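You operate a simulated robot arm through the tools that you are given. There is no shell and no other tool. Be economical: measure what you need, move in short steps, check, and stop when the job is done.

You run a simulated two-armed robot. Do the job below in one go: nothing can be reset, and whatever is moved stays where it is left.

TASK
Wipe the green-banded insulator clean and prove it on the tester.
Fine: cloth pad back; red clip on the free cradle pad; knob to test till the green lamp is on and the display reads over 1000, then off; hands clear till the red lamp is out; leave the white-banded one. Set down upright: cloth pad, red tester clip. What is to be rubbed or washed off counts as gone when no trace of it is left.
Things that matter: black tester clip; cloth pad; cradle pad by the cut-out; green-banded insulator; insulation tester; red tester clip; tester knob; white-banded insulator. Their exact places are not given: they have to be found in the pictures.

Only the result counts: the job must be done as asked and must still hold three seconds after the hand-in. Knocking over, shifting, dropping, spilling or breaking anything else fails it. Flat cloth is picked up by pressing the open fingertips on it (5 to 10 N) and closing them slowly along it; thin cloth reads only 2 to 8 mm in the jaws.

THE ROBOT
Two 6-joint arms with two-finger parallel grippers on one trunk, on a base that drives. Base frame: it is fixed to the floor where the robot stands at the start and does not move with it; the origin is under the middle of the robot, x ahead of it, y to its left, z up. Lengths are in mm, angles in degrees, forces in N, time in s.
The left shoulder is at the start at [280, 185, 1055], the right one opposite. With the tool pointing down near the work surface each hand reaches from about 180 to 900 mm from the robot's upright axis, wherever it stands, measured 20 degrees to its own side. Places, roughly: black tester clip (3x3x6 cm) [600, -400, 700]; cloth pad (5x4x6 cm) [500, 0, 700]; cradle pad by the cut-out [600, -100, 700]; insulation tester [800, -300, 700]; red tester clip (3x3x6 cm) [700, -200, 700]; tester knob [800, -300, 700]; white-banded insulator [0, 1750, 750]. Payload 1.57 kg a hand.
The TCP of each hand is the grasp point between the finger pads, 30 mm short of the fingertips. In the tool frame z runs along the fingers and y along their closing line. Largest opening 80 mm; finger width 17, thickness 12; the body of the gripper, 40 by 82 mm, starts 80 mm behind the TCP.
Orientation is that of the tool frame in the base frame, as a unit quaternion [x, y, z, w]. With the fingers straight down and closing along the base's y, the tool's x points along the base's -x, its y along +y and its z along -z.

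THE INTERFACE
- The arms move only by the tool move_arm. It takes "left_series", "right_series" or both (then of equal length, played together; a hand with none holds still); each is a list of rows, each a list of 3 entries, a list of its own where there are three numbers: the shift along the base's x, y, z in mm, then the turn, a rotation vector about the base's x, y, z in degrees, then the opening, from 0 (shut) to 1 (fully open). In form: [[[tx, ty, tz], [ax, ay, az], gripper], ...]. A call has 1 to 8 rows; each row shifts and turns the commanded pose from where the row before left it. Each row takes 0.2 s and may step no farther than 50 mm and 8.6 degrees from the row before; otherwise, or with a gripper value out of range, the whole call is refused. A pose out of reach is approached as far as the arm can. The call stops where the force on the tool passes 40 N (or 10 N more than at its start, if that is more) or the arm is blocked; 0.2 s more then pass. The fingers move at their own pace (about 153 mm/s each) and stop on an object; they squeeze with about 40 N. The grip force told is the motor's: it shows also when the fingers shut on nothing. Time passes only in rows, and 0.2 s behind the last, so rows that do not move let the fingers close. The reply holds the time, the measured pose of the TCP, the force on the tool along the base axes, the opening and the grip force, in the units named above and with some noise, with the torque about the TCP (base axes, N m) and any sound that the robot's microphone picked up.
- Cameras (640 x 400 px; columns grow to the right, rows downward): "scene" is now at [220.1, -41.2, 1488.1]; the picture's right is [-0.57, -0.82, 0.00], its down [-0.66, 0.46, -0.59] and it looks along [0.49, -0.34, -0.81] (base axes); focal length 279 px, centre (320, 200). "left" rides on the left gripper at [72, 7, -122] in its tool frame; the picture's right is [-0.09, 1.00, 0.00], its down [-0.84, -0.08, -0.54] and it looks along [-0.54, -0.05, 0.84] (tool axes); focal length 238 px, centre (320, 200). "right" rides on the right gripper at [72, -7, -122] in its tool frame; the picture's right is [0.09, 1.00, 0.00], its down [-0.84, 0.08, -0.54] and it looks along [-0.54, 0.05, 0.84] (tool axes); focal length 238 px, centre (320, 200).
- grab_frame(camera): a new picture of that camera. It takes no simulated time.
- lift_body(by): slides the trunk up (or, below 0, down) by that many mm; the arms and the scene camera ride with it, the base frame stays. It gives what a move gives, with no picture.
- drive_base(legs): drives the robot by 1 to 6 legs, each [ahead, turn to the left] in mm and degrees, along the robot's own axes; the way and the turn of a leg run together, so that a leg with both is an arc; at most 1500 mm and 180 degrees a leg. The arms and the cameras ride along, it lands a little off, and it stops where it bumps. It gives what a move gives.
- head_to(pan, tilt): turns the head with the scene camera to pan (to the left, within 86 degrees either way) and tilt (down, from -29 to 69), counted from straight ahead of the robot. It gives what a move gives.
- measure_at(camera, pixels): for up to 12 pixels [column, row] of the newest picture of that camera ("zoom" is the newest enlarged one), the place [x, y, z] in the base frame of the surface seen there, good to about 2 mm. It takes no simulated time.
- inspect(camera, box): a new picture of the part [left, top, right, bottom] of that camera's present view, enlarged. It takes no simulated time.
- finish_job(): hands the job in; it is judged then, once.

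Go step by step. Measure first, check grasps and placings, and put right what went wrong. The budget is 80 turns and 78 pictures, counting those below and the enlarged ones. Unless the task says otherwise, let go and move clear before handing in, and close with one line.

The tools are called after "Call:" as name(argument=value, ...) on one line, values as JSON. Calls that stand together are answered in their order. move_arm: Moves the arms, as the interface text tells. Its arguments: {"type":"object","properties":{"left_series":{"type":"array"},"right_series":{"type":"array"}},"required":[]} The other tools are called the same way: lift_body (by) slides the trunk up or down; drive_base (legs) drives the base; head_to (pan, tilt) turns the head that bears the scene camera; grab_frame (camera) takes a picture; measure_at (camera, pixels) gives the place of the surface under pixels of a picture; inspect (camera, box) takes an enlarged picture of a part of a camera's view; finish_job () hands the job in.

At the start:

```text
t: 0.0
left_ee_pos: [516.7, -42.6, 1040.8]
left_orientation: [0.0, 1.0, 0.0, 0.0]
left_contact_force: [0.5, 0.2, -0.1]
left_ft_torque: [0.0, 0.01, -0.01]
left_gripper_width: 79.9
left_grasp_force: 0.0
right_ee_pos: [449.1, -410.9, 1101.9]
right_orientation: [0.0, 1.0, 0.0, -0.001]
right_contact_force: [0.0, -0.1, -0.2]
right_ft_torque: [-0.02, -0.01, -0.02]
right_gripper_width: 80.0
right_grasp_force: 0.0
trunk travel left (down, up): [-750.0, 240.0]
robot x, y, heading: [0.9, 1.2, 0.1]
head pan, tilt: [-34.5, 53.6]
```

scene: 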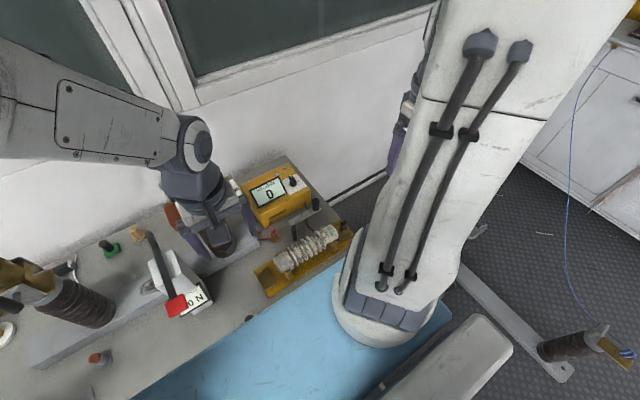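
right: 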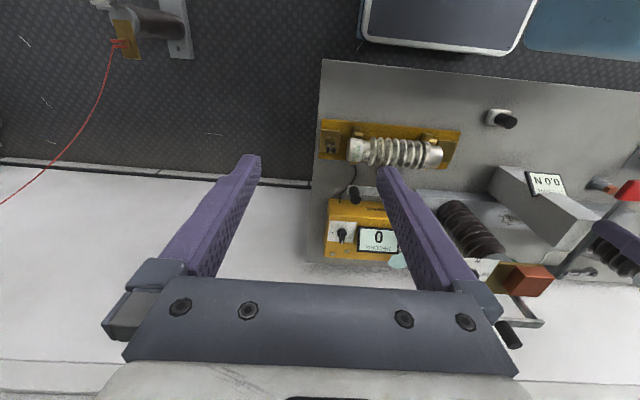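
left: 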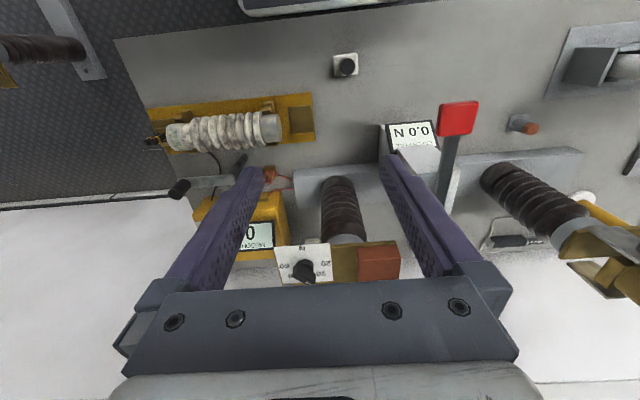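

The left picture shows the insulator in its cradle (220,130), the tester (250,220) and some other fixtures. I'll enlarge it and measure a few points.

Call:
inspect(camera="left", box=[120, 40, 380, 280])

Call:
inspect(camera="right", box=[300, 70, 640, 290])

Call:
measure_at(camera="left", pixels=[[345, 66], [175, 137], [270, 127], [301, 120], [220, 130], [240, 160], [268, 172], [154, 142], [180, 190], [250, 235], [360, 100], [340, 210]])

```text
1.67 times, centred on (250, 160) of left
```

zoom: 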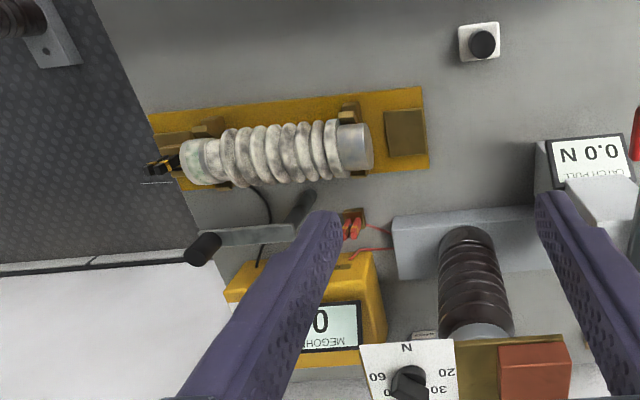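

```text
1.82 times, centred on (470, 180) of right
```

zoom: 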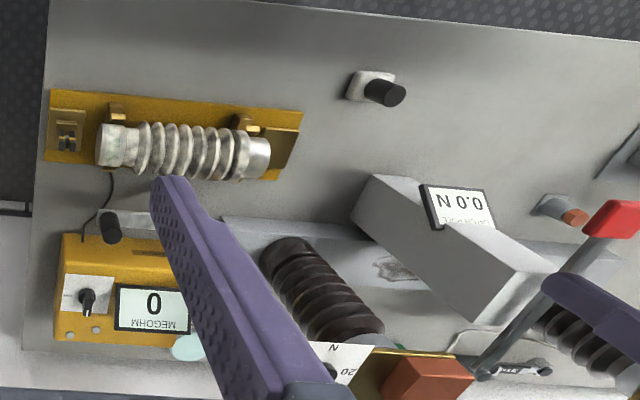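

```text
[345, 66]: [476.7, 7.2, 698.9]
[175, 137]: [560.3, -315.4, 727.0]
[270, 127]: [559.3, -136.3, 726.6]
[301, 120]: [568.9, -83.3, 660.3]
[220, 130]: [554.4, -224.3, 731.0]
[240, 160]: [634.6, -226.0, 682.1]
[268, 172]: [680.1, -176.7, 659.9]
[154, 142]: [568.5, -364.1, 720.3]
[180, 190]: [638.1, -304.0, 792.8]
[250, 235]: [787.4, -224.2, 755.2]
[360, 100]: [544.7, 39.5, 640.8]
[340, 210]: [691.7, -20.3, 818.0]
```

The insulator lies along y at about x 557, y -315 to -120. The free pad is at (569,-83,660) and the cloth pad at (477,7,~699). I'll move both hands out of the head camera's view and look again.

Call:
move_arm(left_series=[[[-20, 50, 0], [0, 0, 0], 1], [[-20, 50, 0], [0, 0, 0], 1], [[-20, 50, 0], [0, 0, 0], 1], [[-20, 50, 0], [0, 0, 0], 1], [[-20, 50, 0], [0, 0, 0], 1], [[-20, 50, 0], [0, 0, 0], 1]], right_series=[[[-30, -40, 0], [0, 0, 0], 1], [[-30, -40, 0], [0, 0, 0], 1], [[-30, -40, 0], [0, 0, 0], 1], [[-30, -40, 0], [0, 0, 0], 1], [[0, 0, 0], [0, 0, 0], 1], [[0, 0, 0], [0, 0, 0], 1]])

Call:
head_to(pan=-22, tilt=55)

Call:
grab_frame(camera="scene")

```text
refused: row 1 steps farther than a row can; nothing moved
```

```text
t: 0.7
left_ee_pos: [517.2, -41.9, 1039.8]
left_orientation: [0.0, 1.0, 0.0, 0.0]
left_contact_force: [0.5, 0.4, 0.1]
left_ft_torque: [0.0, -0.01, 0.01]
left_gripper_width: 80.1
left_grasp_force: 0.0
right_ee_pos: [448.8, -411.6, 1102.5]
right_orientation: [0.0, 1.0, 0.0, 0.0]
right_contact_force: [-0.6, -1.0, 0.4]
right_ft_torque: [0.03, -0.02, 0.0]
right_gripper_width: 80.0
right_grasp_force: 0.1
trunk travel left (down, up): [-750.0, 240.0]
robot x, y, heading: [-0.1, -2.0, 0.2]
head pan, tilt: [-22.0, 55.0]
```

```text
72 pictures are left
```

scene: 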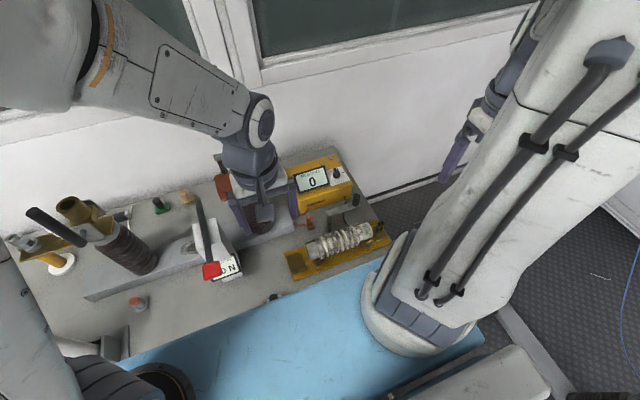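

Call:
move_arm(left_series=[[[-15, 45, 0], [0, 0, 0], 1], [[-15, 45, 0], [0, 0, 0], 1], [[-15, 45, 0], [0, 0, 0], 1], [[-15, 45, 0], [0, 0, 0], 1], [[-15, 45, 0], [0, 0, 0], 1], [[-15, 45, 0], [0, 0, 0], 1]])

Call:
inspect(camera="scene", box=[230, 140, 430, 310])

Call:
grab_frame(camera="right")

```text
t: 2.1
left_ee_pos: [478.0, 217.9, 1075.9]
left_orientation: [0.0, 1.0, 0.0, 0.0]
left_contact_force: [-0.4, 0.7, 0.7]
left_ft_torque: [-0.01, 0.03, 0.01]
left_gripper_width: 80.0
left_grasp_force: 0.0
left hand out of reach, approached as far as the arm can: row 3, 4, 5, 6
right_ee_pos: [448.8, -411.4, 1100.8]
right_orientation: [0.0, 1.0, 0.001, 0.0]
right_contact_force: [0.2, 0.0, 0.9]
right_ft_torque: [-0.01, -0.04, 0.06]
right_gripper_width: 79.9
right_grasp_force: 0.1
trunk travel left (down, up): [-750.0, 240.0]
robot x, y, heading: [3.6, 0.2, 0.0]
head pan, tilt: [-22.0, 55.0]
```

```text
2.35 times, centred on (330, 225) of scene
```

zoom: 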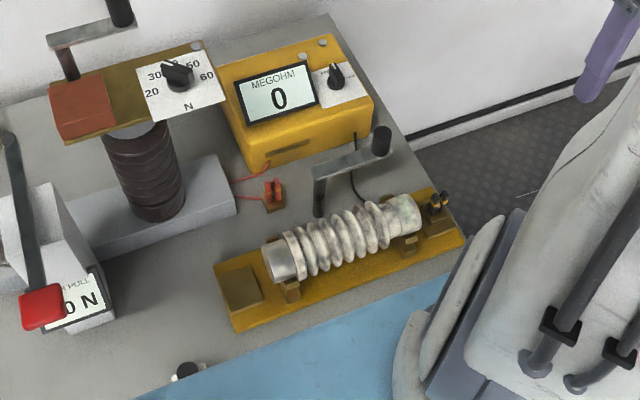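

```text
70 pictures are left
```

right: 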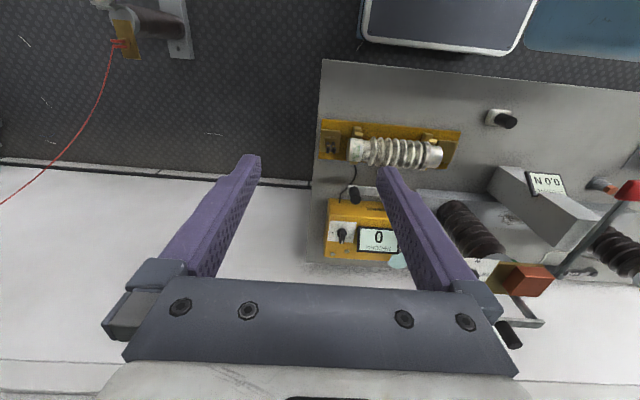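

I'll bring the right hand camera closer to the insulator to see the dirt and the green band.

Call:
move_arm(right_series=[[[0, 30, -35], [0, 0, 0], 1], [[0, 30, -35], [0, 0, 0], 1], [[0, 30, -35], [0, 0, 0], 1], [[0, 30, -35], [0, 0, 0], 1], [[0, 30, -35], [0, 0, 0], 1], [[0, 30, -35], [0, 0, 0], 1]])

Call:
grab_frame(camera="right")

```text
t: 3.5
left_ee_pos: [477.8, 216.7, 1075.9]
left_orientation: [0.0, 1.0, 0.0, -0.001]
left_contact_force: [0.6, -0.3, 0.1]
left_ft_torque: [-0.03, -0.02, 0.03]
left_gripper_width: 79.8
left_grasp_force: 0.1
right_ee_pos: [512.0, -266.7, 900.0]
right_orientation: [0.0, 1.0, 0.0, -0.001]
right_contact_force: [-0.2, 0.6, 0.2]
right_ft_torque: [0.0, 0.0, 0.01]
right_gripper_width: 79.8
right_grasp_force: 0.1
right hand out of reach, approached as far as the arm can: row 3, 4, 5, 6
trunk travel left (down, up): [-750.0, 240.0]
robot x, y, heading: [0.5, -2.8, 0.1]
head pan, tilt: [-22.0, 55.0]
```

```text
69 pictures are left
```

right: 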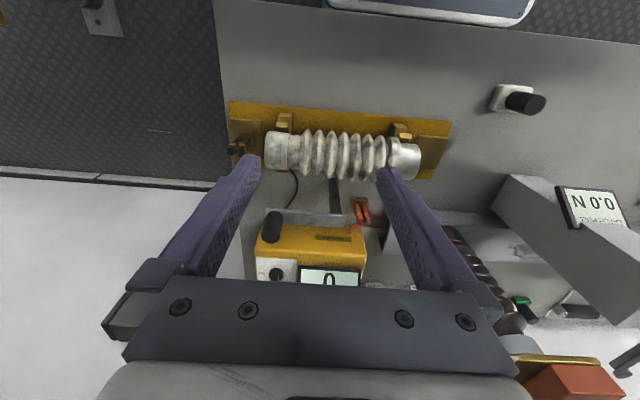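

Call:
inspect(camera="right", box=[215, 90, 465, 250])

Call:
measure_at(camera="right", pixels=[[277, 150], [292, 150], [410, 160], [345, 153], [430, 145], [440, 125], [362, 212], [510, 100], [525, 103], [235, 130], [240, 150], [284, 272]])

```text
2.50 times, centred on (340, 170) of right
```

zoom: 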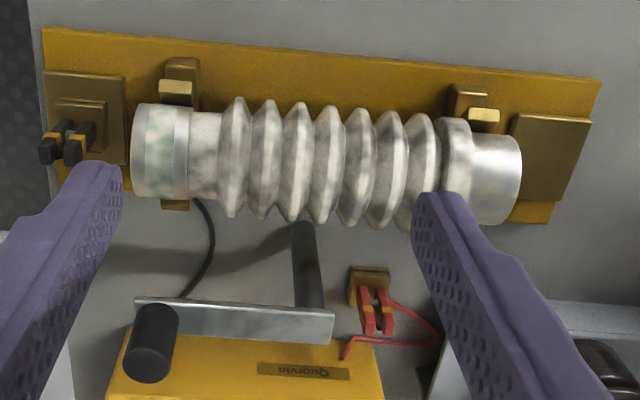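

```text
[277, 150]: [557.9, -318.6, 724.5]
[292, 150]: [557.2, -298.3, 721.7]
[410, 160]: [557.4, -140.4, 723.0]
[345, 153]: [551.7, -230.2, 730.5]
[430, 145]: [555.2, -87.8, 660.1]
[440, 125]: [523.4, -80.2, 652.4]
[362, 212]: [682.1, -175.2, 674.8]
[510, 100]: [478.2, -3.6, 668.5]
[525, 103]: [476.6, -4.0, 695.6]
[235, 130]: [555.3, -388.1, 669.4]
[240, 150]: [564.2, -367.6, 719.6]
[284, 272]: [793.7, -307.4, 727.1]
```

The whole insulator is grey with grime, and the green band shows faintly at the -y end (zoom 165,150). Next I'll bring the right hand near the cloth pad to see its shape.

Call:
move_arm(right_series=[[[0, 30, -15], [0, 0, 0], 1], [[0, 40, -15], [0, 0, 0], 1], [[0, 40, -15], [0, 0, 0], 1], [[0, 40, -15], [0, 0, 0], 1], [[0, 40, -15], [0, 0, 0], 1], [[0, 40, -15], [0, 0, 0], 1]])

Call:
grab_frame(camera="right")

```text
t: 4.9
left_ee_pos: [479.0, 216.2, 1076.7]
left_orientation: [0.0, 1.0, 0.0, 0.0]
left_contact_force: [-0.5, -0.2, -0.2]
left_ft_torque: [0.0, 0.0, 0.01]
left_gripper_width: 79.9
left_grasp_force: 0.1
right_ee_pos: [515.0, -38.1, 808.7]
right_orientation: [0.0, 1.0, 0.0, 0.0]
right_contact_force: [0.3, -0.4, 0.2]
right_ft_torque: [-0.01, 0.0, 0.01]
right_gripper_width: 79.7
right_grasp_force: 0.0
right hand out of reach, approached as far as the arm can: row 1
trunk travel left (down, up): [-750.0, 240.0]
robot x, y, heading: [-0.7, -2.3, 0.1]
head pan, tilt: [-22.0, 55.0]
```

```text
67 pictures are left
```

right: 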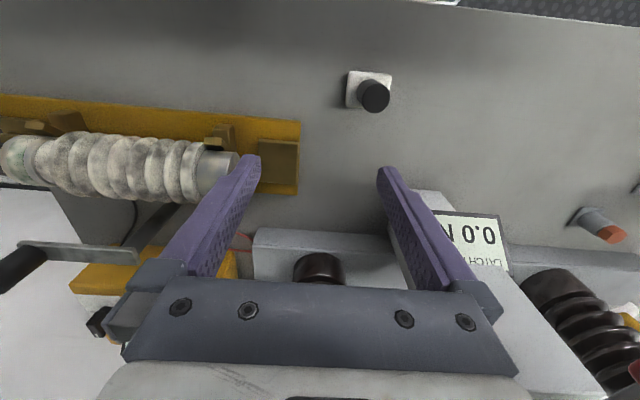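

Call:
inspect(camera="right", box=[320, 50, 430, 120])

Call:
measure_at(camera="right", pixels=[[372, 92], [353, 80], [386, 76], [350, 103], [372, 110], [376, 75], [388, 90], [360, 95]])

```text
5.71 times, centred on (375, 85) of right
```

zoom: 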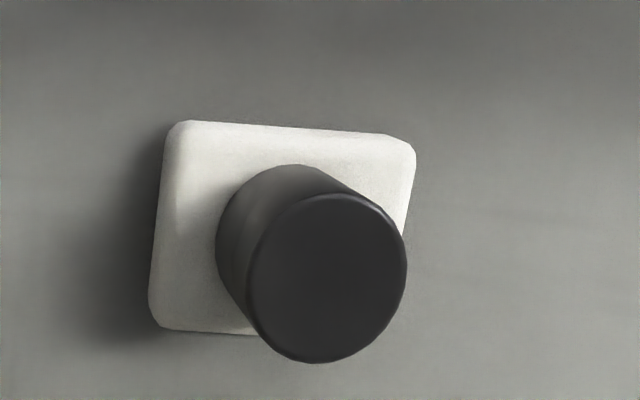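

```text
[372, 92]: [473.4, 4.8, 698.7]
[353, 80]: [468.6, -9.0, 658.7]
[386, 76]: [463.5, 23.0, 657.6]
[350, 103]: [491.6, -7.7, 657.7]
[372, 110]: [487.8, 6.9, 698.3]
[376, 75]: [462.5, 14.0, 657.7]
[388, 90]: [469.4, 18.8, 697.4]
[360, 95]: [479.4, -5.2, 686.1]
```

The pad is a white block about 18 mm thick (z 640–658) with a 26 mm round black handle up to z 698, centred near (475,5). I'll go above it and check alignment before closing.

Call:
move_arm(right_series=[[[-20, 22, 0], [0, 0, 0], 1], [[-20, 21.5, 0], [0, 0, 0], 1], [[0, 0, -30], [0, 0, 0], 1], [[0, 0, -30], [0, 0, 0], 1], [[0, 0, -25], [0, 0, 0], 1], [[0, 0, -25], [0, 0, 0], 1], [[0, 0, 0], [0, 0, 0], 1]])

Call:
grab_frame(camera="right")

```text
t: 6.5
left_ee_pos: [478.3, 215.9, 1074.7]
left_orientation: [0.0, 1.0, 0.0, -0.001]
left_contact_force: [1.0, -0.6, 0.0]
left_ft_torque: [0.0, -0.02, 0.02]
left_gripper_width: 79.8
left_grasp_force: 0.0
right_ee_pos: [477.8, 2.9, 699.4]
right_orientation: [0.0, 1.0, 0.001, -0.001]
right_contact_force: [-0.3, 0.4, 0.4]
right_ft_torque: [-0.03, 0.0, 0.01]
right_gripper_width: 80.0
right_grasp_force: 0.0
trunk travel left (down, up): [-750.0, 240.0]
robot x, y, heading: [-1.5, 1.5, 0.1]
head pan, tilt: [-22.0, 55.0]
```

```text
65 pictures are left
```

right: 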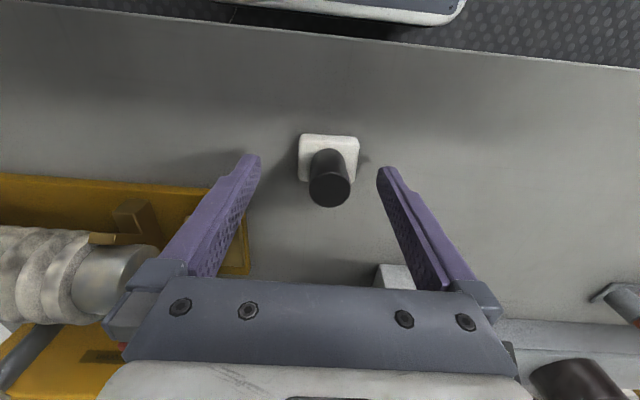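

Call:
measure_at(camera="right", pixels=[[330, 190], [312, 190], [347, 190], [330, 204], [305, 140], [353, 140], [303, 175], [355, 175], [329, 137]])

```text
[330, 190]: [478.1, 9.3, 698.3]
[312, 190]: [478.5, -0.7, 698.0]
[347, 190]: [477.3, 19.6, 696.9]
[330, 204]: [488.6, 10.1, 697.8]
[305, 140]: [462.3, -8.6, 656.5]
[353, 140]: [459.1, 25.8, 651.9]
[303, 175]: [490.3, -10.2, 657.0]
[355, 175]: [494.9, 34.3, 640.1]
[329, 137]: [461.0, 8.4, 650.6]
```

The handle's centre reads (477,9), so I'll shift +6 in y, go down 6 mm and close.

Call:
move_arm(right_series=[[[0, 6, -3], [0, 0, 0], 1], [[0, 0, -3], [0, 0, 0], 1], [[0, 0, 0], [0, 0, 0], 0.4], [[0, 0, 0], [0, 0, 0], 0.1], [[0, 0, 0], [0, 0, 0], 0.1]])

```text
t: 7.7
left_ee_pos: [478.4, 215.6, 1076.0]
left_orientation: [0.001, 1.0, 0.0, -0.001]
left_contact_force: [-0.6, -0.2, -0.2]
left_ft_torque: [0.01, -0.02, 0.0]
left_gripper_width: 80.2
left_grasp_force: 0.1
right_ee_pos: [476.6, 9.1, 695.7]
right_orientation: [0.0, 1.0, 0.0, -0.001]
right_contact_force: [0.5, -0.2, 1.3]
right_ft_torque: [-0.06, -0.08, 0.01]
right_gripper_width: 24.5
right_grasp_force: 36.0
trunk travel left (down, up): [-750.0, 240.0]
robot x, y, heading: [1.0, 3.3, 0.0]
head pan, tilt: [-22.0, 55.0]
```

Gripped (24.5 mm, 36 N). I'll lift and carry the pad over the +y end of the ribs.

Call:
move_arm(right_series=[[[0, 0, 45], [0, 0, 0], 0.1], [[0, 0, 40], [0, 0, 0], 0.1], [[0, 0, 30], [0, 0, 0], 0.1], [[20, -40, 0], [0, 0, 0], 0.1], [[20, -40, 0], [0, 0, 0], 0.1], [[20, -40, 0], [0, 0, 0], 0.1], [[20, -39, 0], [0, 0, 0], 0.1], [[0, 0, -10], [0, 0, 0], 0.1]])

Call:
grab_frame(camera="right")

```text
t: 9.5
left_ee_pos: [478.3, 216.8, 1075.1]
left_orientation: [0.0, 1.0, 0.0, -0.001]
left_contact_force: [0.5, -0.5, 0.2]
left_ft_torque: [0.04, 0.0, -0.01]
left_gripper_width: 80.3
left_grasp_force: 0.1
right_ee_pos: [556.8, -150.1, 801.2]
right_orientation: [0.0, 1.0, 0.0, -0.001]
right_contact_force: [0.0, -0.2, -1.6]
right_ft_torque: [0.03, -0.01, -0.01]
right_gripper_width: 24.5
right_grasp_force: 36.2
trunk travel left (down, up): [-750.0, 240.0]
robot x, y, heading: [0.4, 0.1, 0.1]
head pan, tilt: [-22.0, 55.0]
```

```text
64 pictures are left
```

right: 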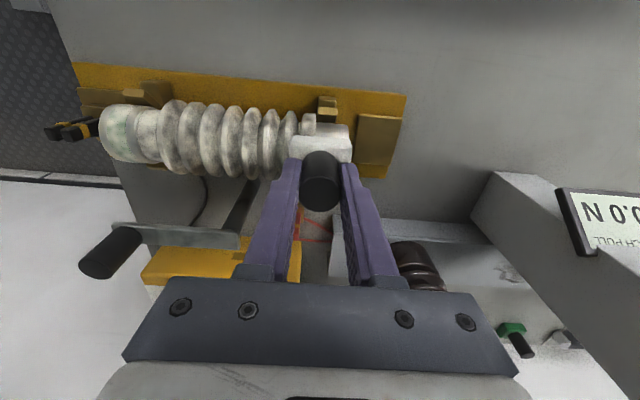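

Call:
measure_at(camera="right", pixels=[[212, 107], [212, 115], [212, 125], [212, 140], [212, 155], [212, 168], [120, 115], [120, 130], [120, 145], [327, 100], [148, 88], [250, 200]])

```text
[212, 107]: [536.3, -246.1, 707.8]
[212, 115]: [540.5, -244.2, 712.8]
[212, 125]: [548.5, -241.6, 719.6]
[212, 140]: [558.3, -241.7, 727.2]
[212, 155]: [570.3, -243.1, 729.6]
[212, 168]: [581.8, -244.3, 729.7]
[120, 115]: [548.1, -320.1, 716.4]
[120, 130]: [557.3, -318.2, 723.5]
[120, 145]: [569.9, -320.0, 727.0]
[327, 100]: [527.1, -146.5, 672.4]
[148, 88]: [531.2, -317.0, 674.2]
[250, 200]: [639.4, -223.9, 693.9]
```

A circle fit puts the insulator axis near x 573, z 695, with a rib radius of about 42. I'll centre over it and press down gently.

Call:
move_arm(right_series=[[[16, -10, 0], [0, 0, 0], 0.1], [[0, 0, -5], [0, 0, 0], 0.1], [[0, 0, -3], [0, 0, 0], 0.1], [[0, 0, -2], [0, 0, 0], 0.1]])

```text
t: 10.5
left_ee_pos: [478.3, 216.6, 1075.3]
left_orientation: [0.0, 1.0, 0.0, -0.001]
left_contact_force: [-0.2, -1.0, -0.1]
left_ft_torque: [0.02, 0.0, 0.01]
left_gripper_width: 80.0
left_grasp_force: 0.0
right_ee_pos: [573.1, -160.2, 789.8]
right_orientation: [0.0, 1.0, 0.0, 0.0]
right_contact_force: [-0.4, 1.2, 3.8]
right_ft_torque: [0.0, 0.02, -0.02]
right_gripper_width: 24.2
right_grasp_force: 36.3
trunk travel left (down, up): [-750.0, 240.0]
robot x, y, heading: [-1.1, -2.9, -0.0]
head pan, tilt: [-22.0, 55.0]
```

Contact at TCP z 790 with about 5 N. I'll stroke along -y over the ribs.

Call:
move_arm(right_series=[[[0, -15, -0.5], [0, 0, 0], 0.1], [[0, -20, 0], [0, 0, 0], 0.1], [[0, -20, 0], [0, 0, 0], 0.1], [[0, -20, 0], [0, 0, 0], 0.1], [[0, -20, 0], [0, 0, 0], 0.1], [[0, -10, 0], [0, 0, 0], 0.1]])

Call:
grab_frame(camera="right")

```text
t: 11.9
left_ee_pos: [477.8, 215.8, 1075.7]
left_orientation: [0.0, 1.0, -0.001, 0.0]
left_contact_force: [0.1, -0.1, 1.1]
left_ft_torque: [0.01, -0.02, -0.03]
left_gripper_width: 80.1
left_grasp_force: 0.0
right_ee_pos: [572.3, -262.9, 788.8]
right_orientation: [0.001, 1.0, 0.0, -0.001]
right_contact_force: [-0.3, 4.5, 8.7]
right_ft_torque: [0.23, 0.07, -0.05]
right_gripper_width: 24.2
right_grasp_force: 36.1
trunk travel left (down, up): [-750.0, 240.0]
robot x, y, heading: [0.9, -4.1, -0.1]
head pan, tilt: [-22.0, 55.0]
```

```text
63 pictures are left
```

right: 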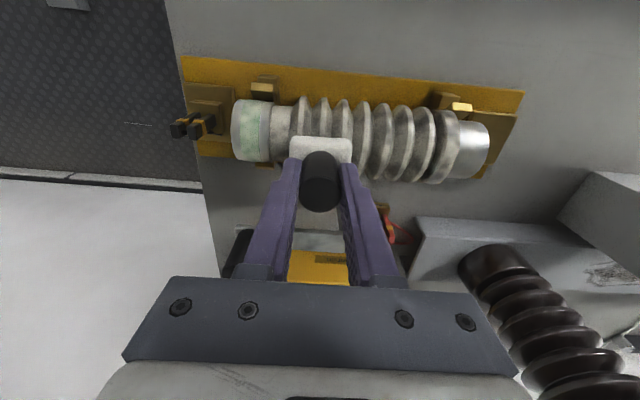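

Call:
inspect(camera="right", box=[210, 75, 510, 205])

Call:
measure_at(camera="right", pixels=[[245, 130], [470, 150], [440, 140]])

```text
2.13 times, centred on (360, 140) of right
```

zoom: 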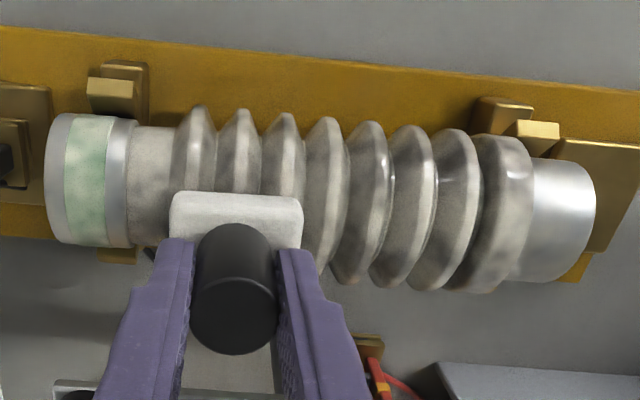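

```text
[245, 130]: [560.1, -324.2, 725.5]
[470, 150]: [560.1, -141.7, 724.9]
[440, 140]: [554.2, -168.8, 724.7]
```

The stroke visibly cleaned the ribs, and the green band now shows at y about -324. I'll stroke back and forth, then do the band end, which is lower (top z ~727).

Call:
move_arm(right_series=[[[0, 20, 0], [0, 0, 0], 0.1], [[0, 25, 0], [0, 0, 0], 0.1], [[0, 25, 0], [0, 0, 0], 0.1], [[0, 25, 0], [0, 0, 0], 0.1], [[0, -25, 0], [0, 0, 0], 0.1], [[0, -25, 0], [0, 0, 0], 0.1], [[0, -25, 0], [0, 0, 0], 0.1], [[0, -20, 0], [0, 0, 0], 0.1]])

Call:
move_arm(right_series=[[[0, 0, 5], [0, 0, 0], 0.1], [[0, -27, 0], [0, 0, 0], 0.1], [[0, -27, 0], [0, 0, 0], 0.1], [[0, 0, -8], [0, 0, 0], 0.1], [[0, 0, -4], [0, 0, 0], 0.1], [[0, 0, -2], [0, 0, 0], 0.1]])

```text
t: 13.7
left_ee_pos: [478.1, 217.2, 1076.5]
left_orientation: [0.0, 1.0, 0.0, -0.001]
left_contact_force: [-0.4, 0.5, -0.1]
left_ft_torque: [-0.01, 0.02, 0.01]
left_gripper_width: 79.9
left_grasp_force: 0.1
right_ee_pos: [574.8, -265.3, 788.9]
right_orientation: [0.0, 1.0, 0.0, 0.0]
right_contact_force: [0.1, -0.4, -0.5]
right_ft_torque: [0.0, 0.02, 0.0]
right_gripper_width: 24.5
right_grasp_force: 36.4
trunk travel left (down, up): [-750.0, 240.0]
robot x, y, heading: [2.4, 0.6, -0.1]
head pan, tilt: [-22.0, 55.0]
```

```text
t: 14.9
left_ee_pos: [476.7, 218.1, 1076.2]
left_orientation: [0.0, 1.0, 0.0, 0.0]
left_contact_force: [-0.2, -1.1, 0.2]
left_ft_torque: [-0.01, -0.04, 0.0]
left_gripper_width: 80.0
left_grasp_force: 0.1
right_ee_pos: [574.0, -320.9, 789.2]
right_orientation: [0.0, 1.0, 0.0, 0.002]
right_contact_force: [-2.4, 6.6, 27.0]
right_ft_torque: [1.04, 0.39, -0.01]
right_gripper_width: 24.3
right_grasp_force: 36.4
trunk travel left (down, up): [-750.0, 240.0]
robot x, y, heading: [-0.6, 0.7, -0.3]
head pan, tilt: [-22.0, 55.0]
stopped in row 5 (right hand): the force on the tool passed its limit at 51 N (the readings are from after the stop); the commanded pose is now the measured one
```

At y -321 the force passed its limit much higher than I expected. I'll back off upward and look.

Call:
move_arm(right_series=[[[0, 0, 10], [0, 0, 0], 0.1], [[0, 30, 10], [0, 0, 0], 0.1], [[0, 40, 10], [0, 0, 0], 0.1], [[0, 40, 10], [0, 0, 0], 0.1], [[0, 40, 10], [0, 0, 0], 0.1]])

Call:
grab_frame(camera="right")

Call:
inspect(camera="scene", box=[250, 150, 430, 290])

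```text
t: 16.1
left_ee_pos: [478.3, 216.0, 1075.1]
left_orientation: [0.0, 1.0, 0.0, -0.001]
left_contact_force: [-0.9, 0.7, -0.3]
left_ft_torque: [0.05, -0.01, 0.03]
left_gripper_width: 80.0
left_grasp_force: 0.0
right_ee_pos: [572.2, -170.8, 835.5]
right_orientation: [0.001, 1.0, -0.001, 0.0]
right_contact_force: [-0.3, -0.4, -1.2]
right_ft_torque: [0.01, 0.02, 0.02]
right_gripper_width: 24.4
right_grasp_force: 36.2
trunk travel left (down, up): [-750.0, 240.0]
robot x, y, heading: [2.1, -3.2, -0.4]
head pan, tilt: [-22.0, 55.0]
```

```text
61 pictures are left
```

right: 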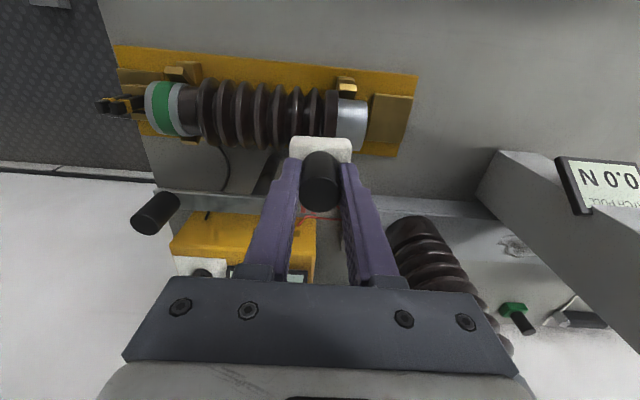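

```text
2.86 times, centred on (340, 220) of scene
```

zoom: 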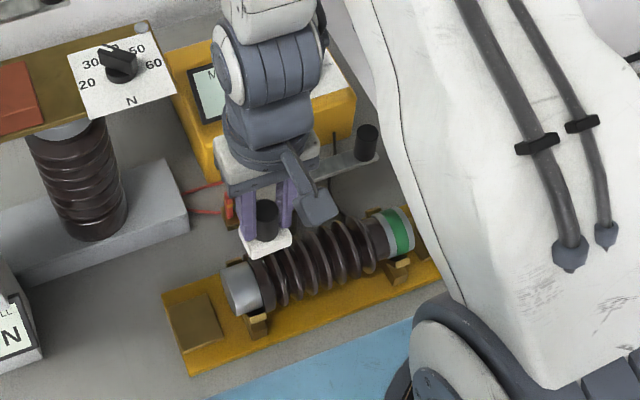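

The insulator is now brown with a clear green band. I'll check closely for residue and for any shift.

Call:
inspect(camera="right", box=[80, 50, 430, 250])

Call:
measure_at(camera="right", pixels=[[160, 110], [355, 118], [270, 120], [155, 205], [165, 195], [148, 112], [130, 105], [290, 120], [250, 180], [340, 90]])

```text
1.83 times, centred on (255, 150) of right
```

zoom: 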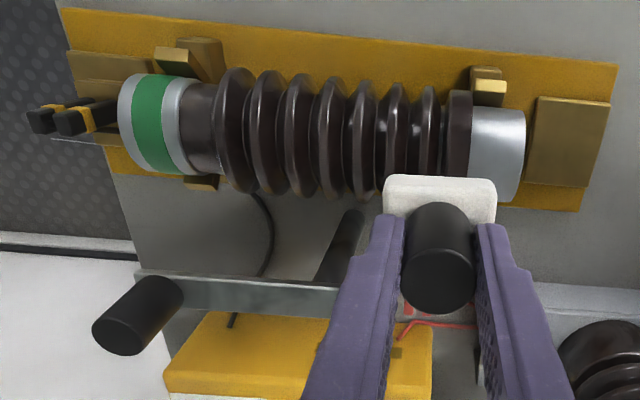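

```text
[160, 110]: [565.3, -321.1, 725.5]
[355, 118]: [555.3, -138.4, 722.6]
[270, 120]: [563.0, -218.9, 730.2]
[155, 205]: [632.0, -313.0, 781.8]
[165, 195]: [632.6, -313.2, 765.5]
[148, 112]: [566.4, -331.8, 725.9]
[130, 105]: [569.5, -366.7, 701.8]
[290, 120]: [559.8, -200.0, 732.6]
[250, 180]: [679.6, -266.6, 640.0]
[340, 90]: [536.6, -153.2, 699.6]
```

Call:
inspect(camera="right", box=[140, 75, 280, 165])

Call:
inspect(camera="right", box=[260, 75, 400, 165])

```text
4.44 times, centred on (210, 120) of right
```

zoom: 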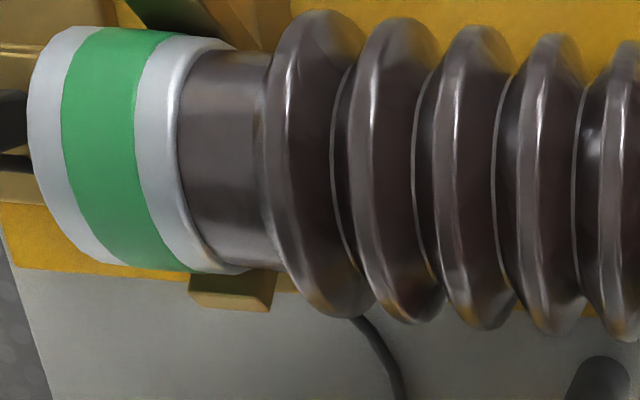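

```text
4.44 times, centred on (330, 120) of right
```

zoom: 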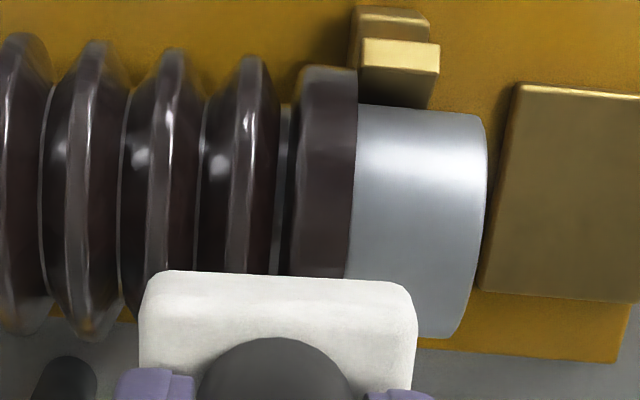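

It looks glossy and clean. I'll do one more pair of light strokes to be sure, then return the pad.

Call:
move_arm(right_series=[[[0, 0, -40], [0, 0, 0], 0.1], [[0, 0, -6], [0, 0, 0], 0.1], [[0, -25, -1.5], [0, 0, 0], 0.1], [[0, -25, 0], [0, 0, 0], 0.1], [[0, -25, 0], [0, 0, 0], 0.1], [[0, -20, 0], [0, 0, 0], 0.1], [[0, 25, 0], [0, 0, 0], 0.1], [[0, 25, 0], [0, 0, 0], 0.1]])

Call:
move_arm(right_series=[[[0, 25, 0], [0, 0, 0], 0.1], [[0, 20, 0], [0, 0, 0], 0.1], [[0, 0, 12], [0, 0, 0], 0.1], [[-20, 20, 20], [0, 0, 0], 0.1], [[-20, 40, 0], [0, 0, 0], 0.1], [[-20, 40, 0], [0, 0, 0], 0.1], [[-20, 40, 0], [0, 0, 0], 0.1], [[-15, 40, 0], [0, 0, 0], 0.1]])

Call:
grab_frame(camera="right")

```text
t: 17.9
left_ee_pos: [477.8, 215.7, 1075.3]
left_orientation: [-0.001, 1.0, 0.0, -0.001]
left_contact_force: [-0.7, 0.3, 0.4]
left_ft_torque: [0.03, 0.01, 0.01]
left_gripper_width: 80.0
left_grasp_force: 0.0
right_ee_pos: [574.2, -216.3, 788.7]
right_orientation: [0.0, 1.0, 0.0, 0.001]
right_contact_force: [0.9, -0.9, 7.8]
right_ft_torque: [0.01, 0.06, -0.03]
right_gripper_width: 24.2
right_grasp_force: 35.6
trunk travel left (down, up): [-750.0, 240.0]
robot x, y, heading: [-0.8, -0.9, -0.1]
head pan, tilt: [-22.0, 55.0]
```

```text
t: 19.7
left_ee_pos: [478.6, 215.1, 1075.7]
left_orientation: [-0.001, 1.0, 0.0, -0.002]
left_contact_force: [0.8, -0.9, 0.2]
left_ft_torque: [0.03, 0.01, 0.02]
left_gripper_width: 80.1
left_grasp_force: 0.1
right_ee_pos: [477.1, 7.7, 821.3]
right_orientation: [0.0, 1.0, 0.0, 0.001]
right_contact_force: [0.7, -0.3, 0.0]
right_ft_torque: [0.0, 0.01, 0.02]
right_gripper_width: 24.1
right_grasp_force: 36.4
trunk travel left (down, up): [-750.0, 240.0]
robot x, y, heading: [1.9, 1.9, -0.2]
head pan, tilt: [-22.0, 55.0]
```

```text
56 pictures are left
```

right: 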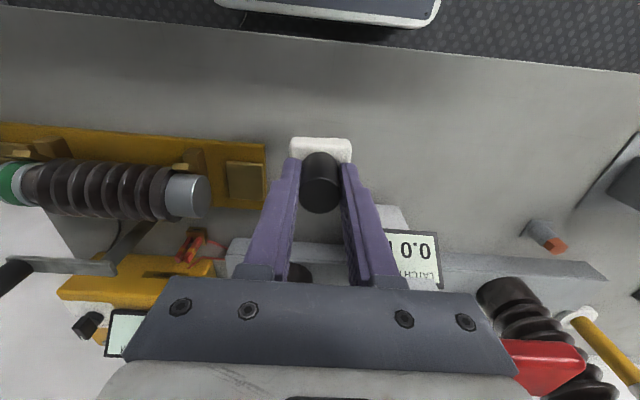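

The pad is back over its spot and still square in the jaws. I'll lower it to the table.

Call:
move_arm(right_series=[[[0, 1, -45], [0, 0, 0], 0.1], [[0, 0, -45], [0, 0, 0], 0.1], [[0, 0, -25], [0, 0, 0], 0.1], [[0, 0, -8], [0, 0, 0], 0.1], [[0, 0, -2], [0, 0, 0], 0.1], [[0, 0, 0], [0, 0, 0], 0.1]])

```text
t: 21.1
left_ee_pos: [478.9, 216.6, 1075.6]
left_orientation: [0.0, 1.0, 0.0, -0.001]
left_contact_force: [0.2, 0.0, -0.5]
left_ft_torque: [-0.03, 0.02, -0.03]
left_gripper_width: 79.8
left_grasp_force: 0.1
right_ee_pos: [478.4, 9.1, 697.9]
right_orientation: [0.0, 1.0, -0.002, 0.0]
right_contact_force: [0.5, -0.5, -0.9]
right_ft_torque: [0.0, 0.01, 0.0]
right_gripper_width: 24.5
right_grasp_force: 36.1
trunk travel left (down, up): [-750.0, 240.0]
robot x, y, heading: [2.8, 0.5, 0.1]
head pan, tilt: [-22.0, 55.0]
```

Call:
move_arm(right_series=[[[0, 0, -1.5], [0, 0, 0], 0.1], [[0, 0, -1], [0, 0, 0], 0.1], [[0, 0, 0], [0, 0, 0], 0.1]])

```text
t: 21.9
left_ee_pos: [478.6, 217.5, 1076.8]
left_orientation: [0.001, 1.0, -0.001, -0.001]
left_contact_force: [0.3, -0.5, 0.4]
left_ft_torque: [-0.01, 0.01, -0.01]
left_gripper_width: 80.2
left_grasp_force: 0.0
right_ee_pos: [478.2, 9.9, 693.6]
right_orientation: [0.001, 1.0, 0.0, 0.002]
right_contact_force: [2.6, -9.3, 24.4]
right_ft_torque: [-0.68, -0.47, 0.05]
right_gripper_width: 24.3
right_grasp_force: 36.2
trunk travel left (down, up): [-750.0, 240.0]
robot x, y, heading: [4.8, 1.2, 0.0]
head pan, tilt: [-22.0, 55.0]
```

Firm contact at z 694, so the pad is on the table. I'll ease up 1 mm, release, rise and look.

Call:
move_arm(right_series=[[[0, 0, 1], [0, 0, 0], 0.1], [[0, 0, 0], [0, 0, 0], 0.5], [[0, 0, 0], [0, 0, 0], 0.9], [[0, 0, 40], [0, 0, 0], 0.9], [[0, 0, 40], [0, 0, 0], 0.9], [[0, 0, 30], [0, 0, 0], 0.9]])

Call:
grab_frame(camera="right")

```text
t: 23.3
left_ee_pos: [477.9, 216.6, 1075.5]
left_orientation: [0.0, 1.0, 0.0, -0.001]
left_contact_force: [-0.8, -0.1, 0.0]
left_ft_torque: [-0.02, 0.0, -0.01]
left_gripper_width: 79.6
left_grasp_force: 0.0
right_ee_pos: [480.1, 11.5, 804.3]
right_orientation: [0.0, 1.0, -0.001, 0.001]
right_contact_force: [-0.5, 0.4, 0.1]
right_ft_torque: [0.02, -0.04, 0.01]
right_gripper_width: 72.0
right_grasp_force: 0.0
trunk travel left (down, up): [-750.0, 240.0]
robot x, y, heading: [-0.8, 1.1, 0.3]
head pan, tilt: [-22.0, 55.0]
```

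```text
55 pictures are left
```

right: 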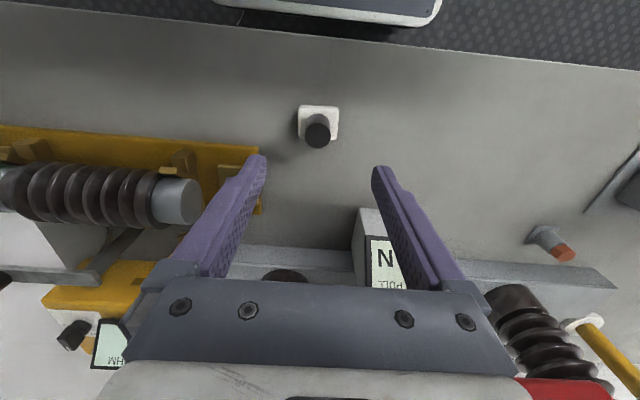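

Call:
measure_at(camera="right", pixels=[[317, 136], [307, 136], [328, 136], [303, 110], [335, 110]])

Call:
move_arm(right_series=[[[25, -40, 5], [0, 0, 0], 1], [[25, -40, 5], [0, 0, 0], 1], [[25, -40, 5], [0, 0, 0], 1], [[20, -40, 5], [0, 0, 0], 1], [[0, -25, 5], [0, 0, 0], 1], [[0, 0, 0], [0, 0, 0], 1]])

Call:
grab_frame(camera="right")

```text
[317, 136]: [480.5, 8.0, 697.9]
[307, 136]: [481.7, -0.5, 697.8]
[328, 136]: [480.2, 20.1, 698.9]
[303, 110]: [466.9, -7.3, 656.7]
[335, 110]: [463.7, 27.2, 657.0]
```

```text
t: 24.7
left_ee_pos: [477.4, 216.0, 1077.0]
left_orientation: [0.0, 1.0, 0.0, -0.001]
left_contact_force: [0.0, 0.2, 0.1]
left_ft_torque: [-0.01, -0.04, -0.01]
left_gripper_width: 80.0
left_grasp_force: 0.1
right_ee_pos: [576.0, -173.7, 828.5]
right_orientation: [0.0, 1.0, -0.001, 0.001]
right_contact_force: [0.5, -0.9, 0.0]
right_ft_torque: [-0.03, 0.03, 0.01]
right_gripper_width: 80.1
right_grasp_force: 0.0
trunk travel left (down, up): [-750.0, 240.0]
robot x, y, heading: [0.8, 0.9, -0.3]
head pan, tilt: [-22.0, 55.0]
```

```text
54 pictures are left
```

right: 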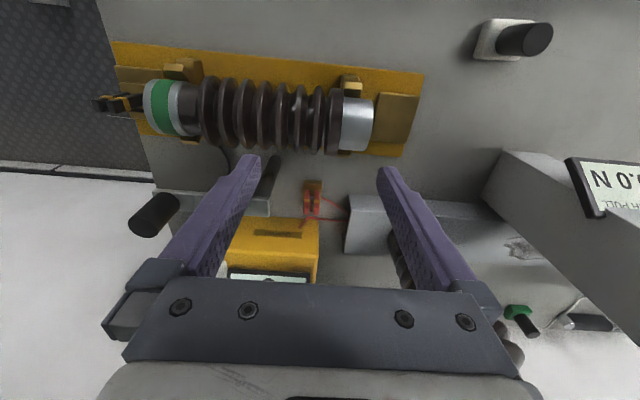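

The pad is within about 3 mm of its start. Now I'll look closely at the red clip near (312,200).

Call:
inspect(camera="right", box=[265, 160, 385, 235])

Call:
inspect(camera="scene", box=[285, 190, 345, 240])

Call:
measure_at(camera="right", pixels=[[313, 184], [308, 200], [317, 200], [312, 210], [300, 218], [312, 194], [260, 180], [265, 205], [348, 205], [300, 225]])

```text
5.33 times, centred on (325, 198) of right
```

zoom: 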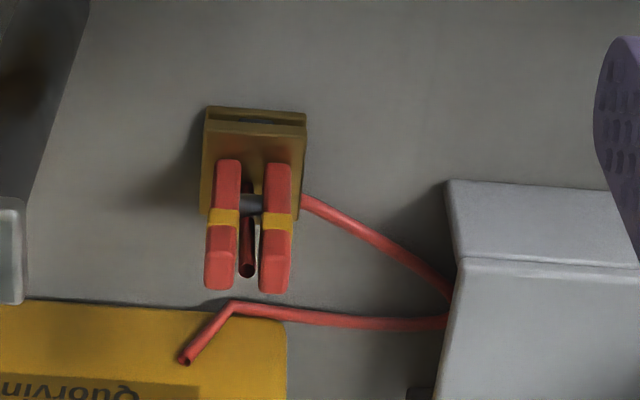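

```text
8.00 times, centred on (315, 215) of scene
```

zoom: 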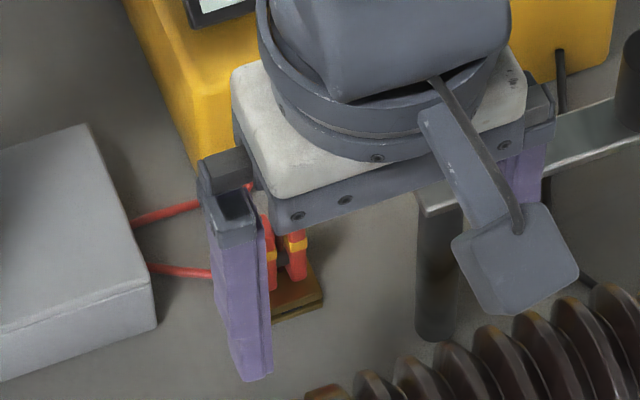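

```text
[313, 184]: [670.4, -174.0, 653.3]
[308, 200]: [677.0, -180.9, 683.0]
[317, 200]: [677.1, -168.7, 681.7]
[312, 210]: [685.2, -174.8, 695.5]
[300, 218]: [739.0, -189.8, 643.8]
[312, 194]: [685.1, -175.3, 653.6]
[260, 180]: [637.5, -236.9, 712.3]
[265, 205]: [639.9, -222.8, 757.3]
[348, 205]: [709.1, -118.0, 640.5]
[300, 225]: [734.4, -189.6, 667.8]
```

The clip is a gold base (top z 654) with two red levers around y -181 and -169. Before descending I'll check the heights of the nearby obstacles using the first left picture.

Call:
measure_at(camera="left", pixels=[[305, 270], [278, 255], [330, 250], [375, 262], [300, 180], [180, 187], [240, 180], [210, 182], [340, 180]])

Call:
move_arm(right_series=[[[25, 0, 0], [0, 0, 0], 0.7], [[25, 0, 0], [0, 0, 0], 0.7], [[25, 0, 0], [0, 0, 0], 0.7], [[26, -1, 0], [0, 0, 0], 0.7], [[0, 0, -20], [0, 0, 0], 0.7], [[0, 0, -20], [0, 0, 0], 0.7]])

Call:
grab_frame(camera="right")

```text
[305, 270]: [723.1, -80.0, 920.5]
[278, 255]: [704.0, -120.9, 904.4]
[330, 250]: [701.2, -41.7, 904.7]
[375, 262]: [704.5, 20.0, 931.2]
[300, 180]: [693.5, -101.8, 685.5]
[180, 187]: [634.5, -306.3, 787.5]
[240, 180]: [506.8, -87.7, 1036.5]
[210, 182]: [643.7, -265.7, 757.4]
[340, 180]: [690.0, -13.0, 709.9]
```

```text
t: 26.1
left_ee_pos: [478.3, 215.5, 1076.0]
left_orientation: [0.0, 1.0, 0.0, -0.001]
left_contact_force: [-0.3, -0.3, 0.4]
left_ft_torque: [0.02, 0.0, 0.02]
left_gripper_width: 80.2
left_grasp_force: 0.2
right_ee_pos: [676.1, -175.4, 789.3]
right_orientation: [0.0, 1.0, -0.001, 0.0]
right_contact_force: [0.2, -0.6, 0.2]
right_ft_torque: [0.0, -0.01, 0.01]
right_gripper_width: 56.0
right_grasp_force: 0.1
trunk travel left (down, up): [-750.0, 240.0]
robot x, y, heading: [-2.0, -4.3, 0.0]
head pan, tilt: [-22.0, 55.0]
```

```text
51 pictures are left
```

right: 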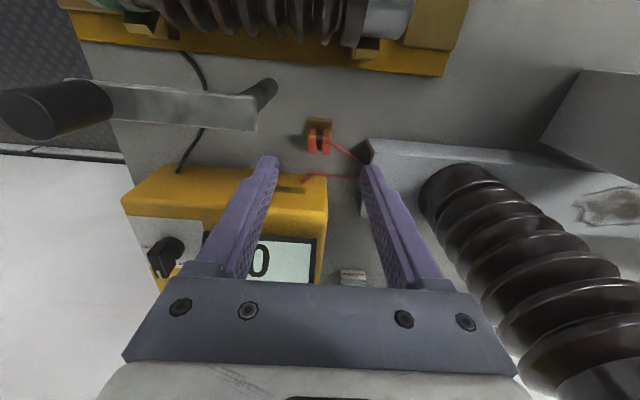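

The dial plate edge is at (704,-121,904), close to where the wrist will pass. I'll check clearance in the head view and measure the clip from here.

Call:
inspect(camera="scene", box=[220, 110, 400, 250])

Call:
measure_at(camera="right", pixels=[[312, 146], [326, 146], [319, 122], [312, 136], [326, 136], [319, 130], [308, 125], [331, 125], [370, 150], [312, 150], [326, 151]])

Call:
inspect(camera="right", box=[270, 105, 370, 170])

```text
2.86 times, centred on (310, 180) of scene
```

zoom: 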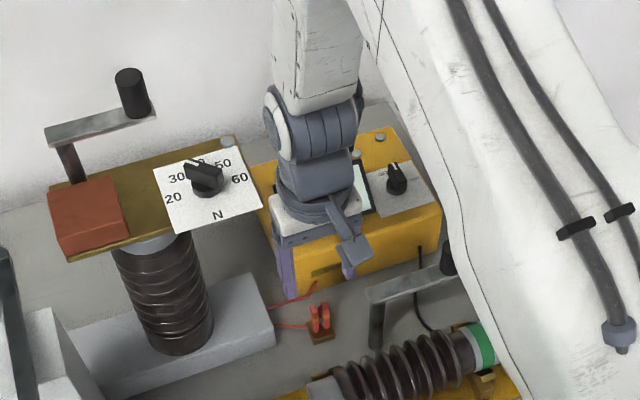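

```text
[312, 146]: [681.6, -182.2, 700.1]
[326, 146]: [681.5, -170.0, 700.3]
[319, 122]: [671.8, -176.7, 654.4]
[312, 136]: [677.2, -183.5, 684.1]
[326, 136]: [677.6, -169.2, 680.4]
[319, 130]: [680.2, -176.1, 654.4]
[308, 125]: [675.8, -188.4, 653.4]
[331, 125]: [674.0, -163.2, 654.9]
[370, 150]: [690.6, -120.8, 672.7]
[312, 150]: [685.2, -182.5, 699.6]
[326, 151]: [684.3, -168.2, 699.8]
```

```text
6.15 times, centred on (320, 138) of right
```

zoom: 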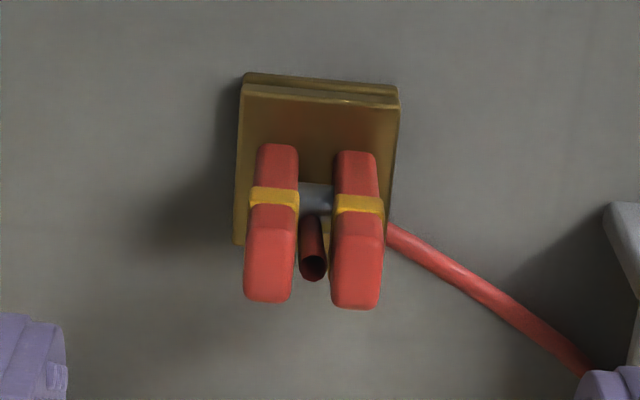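

Call:
inspect(camera="scene", box=[220, 110, 400, 250])

Call:
measure_at(camera="zoom", pixels=[[258, 208], [168, 230], [240, 165], [268, 120], [320, 125], [278, 185], [345, 170], [350, 255], [320, 200], [395, 185], [380, 137], [356, 155]])

```text
2.86 times, centred on (310, 180) of scene
```

zoom: 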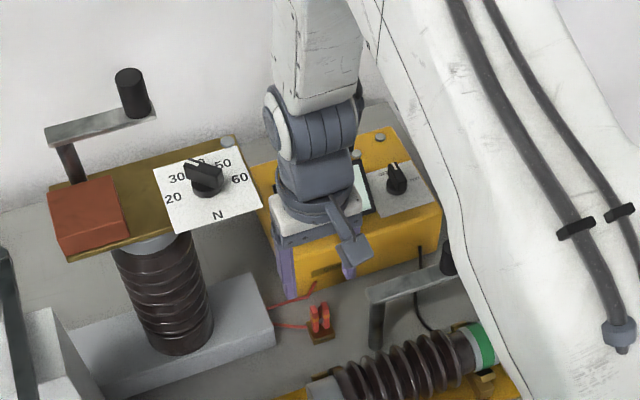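

```text
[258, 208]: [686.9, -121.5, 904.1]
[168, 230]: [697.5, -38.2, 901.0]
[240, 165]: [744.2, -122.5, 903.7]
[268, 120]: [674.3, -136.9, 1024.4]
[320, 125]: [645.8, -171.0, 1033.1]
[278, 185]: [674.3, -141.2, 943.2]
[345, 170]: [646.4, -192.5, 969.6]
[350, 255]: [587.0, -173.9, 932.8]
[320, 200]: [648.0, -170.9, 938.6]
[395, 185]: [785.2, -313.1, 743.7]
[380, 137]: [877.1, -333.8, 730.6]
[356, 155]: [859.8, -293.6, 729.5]
```

The wrist clears the plate edge by about 15 mm in y. I'll descend to grip the clip levers.

Call:
move_arm(right_series=[[[5, -2, -25], [0, 0, 0], 0.7], [[0, 0, -25], [0, 0, 0], 0.7], [[0, 0, -25], [0, 0, 0], 0.7], [[0, 0, -15], [0, 0, 0], 0.7], [[0, 0, -9], [0, 0, 0], 0.7], [[0, 0, 0], [0, 0, 0], 0.7]])

Call:
grab_frame(camera="right")

```text
t: 27.5
left_ee_pos: [478.9, 215.8, 1075.7]
left_orientation: [0.0, 1.0, 0.001, -0.001]
left_contact_force: [0.2, 0.5, -0.1]
left_ft_torque: [-0.01, -0.01, 0.02]
left_gripper_width: 79.9
left_grasp_force: 0.0
right_ee_pos: [680.1, -177.5, 690.0]
right_orientation: [0.0, 1.0, -0.001, 0.002]
right_contact_force: [-0.1, -0.2, 0.2]
right_ft_torque: [-0.04, -0.03, -0.02]
right_gripper_width: 56.0
right_grasp_force: 0.1
trunk travel left (down, up): [-750.0, 240.0]
robot x, y, heading: [0.1, 0.8, 0.1]
head pan, tilt: [-22.0, 55.0]
```

```text
47 pictures are left
```

right: 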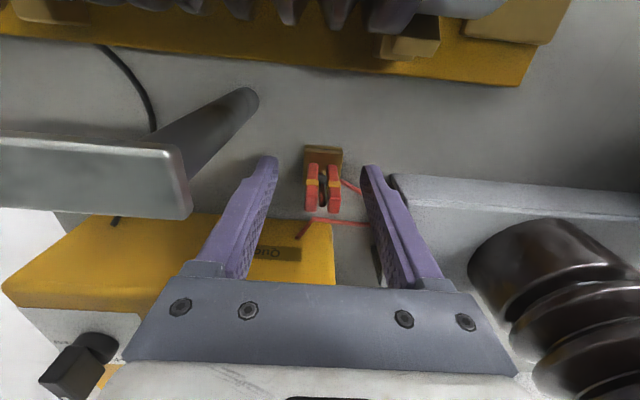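

The levers sit centred between the fingers, so I'll close on them.

Call:
move_arm(right_series=[[[0, 1, 0], [0, 0, 0], 0.5], [[0, 0, 0], [0, 0, 0], 0.3], [[0, 0, 0], [0, 0, 0], 0.1], [[0, 0, 0], [0, 0, 0], 0.1]])

Call:
inspect(camera="right", box=[260, 120, 390, 240])

```text
t: 28.5
left_ee_pos: [478.0, 216.4, 1076.4]
left_orientation: [0.0, 1.0, 0.0, -0.002]
left_contact_force: [-0.2, 0.6, -0.2]
left_ft_torque: [0.01, 0.02, 0.02]
left_gripper_width: 79.9
left_grasp_force: 0.0
right_ee_pos: [680.7, -175.7, 690.4]
right_orientation: [0.0, 1.0, -0.001, 0.001]
right_contact_force: [0.4, 0.4, 0.4]
right_ft_torque: [-0.04, 0.01, 0.01]
right_gripper_width: 22.9
right_grasp_force: 35.7
trunk travel left (down, up): [-750.0, 240.0]
robot x, y, heading: [0.2, -1.0, 0.3]
head pan, tilt: [-22.0, 55.0]
```

```text
3.33 times, centred on (325, 180) of right
```

zoom: 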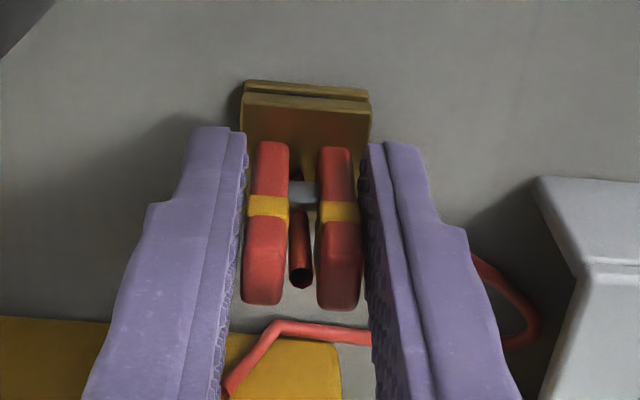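

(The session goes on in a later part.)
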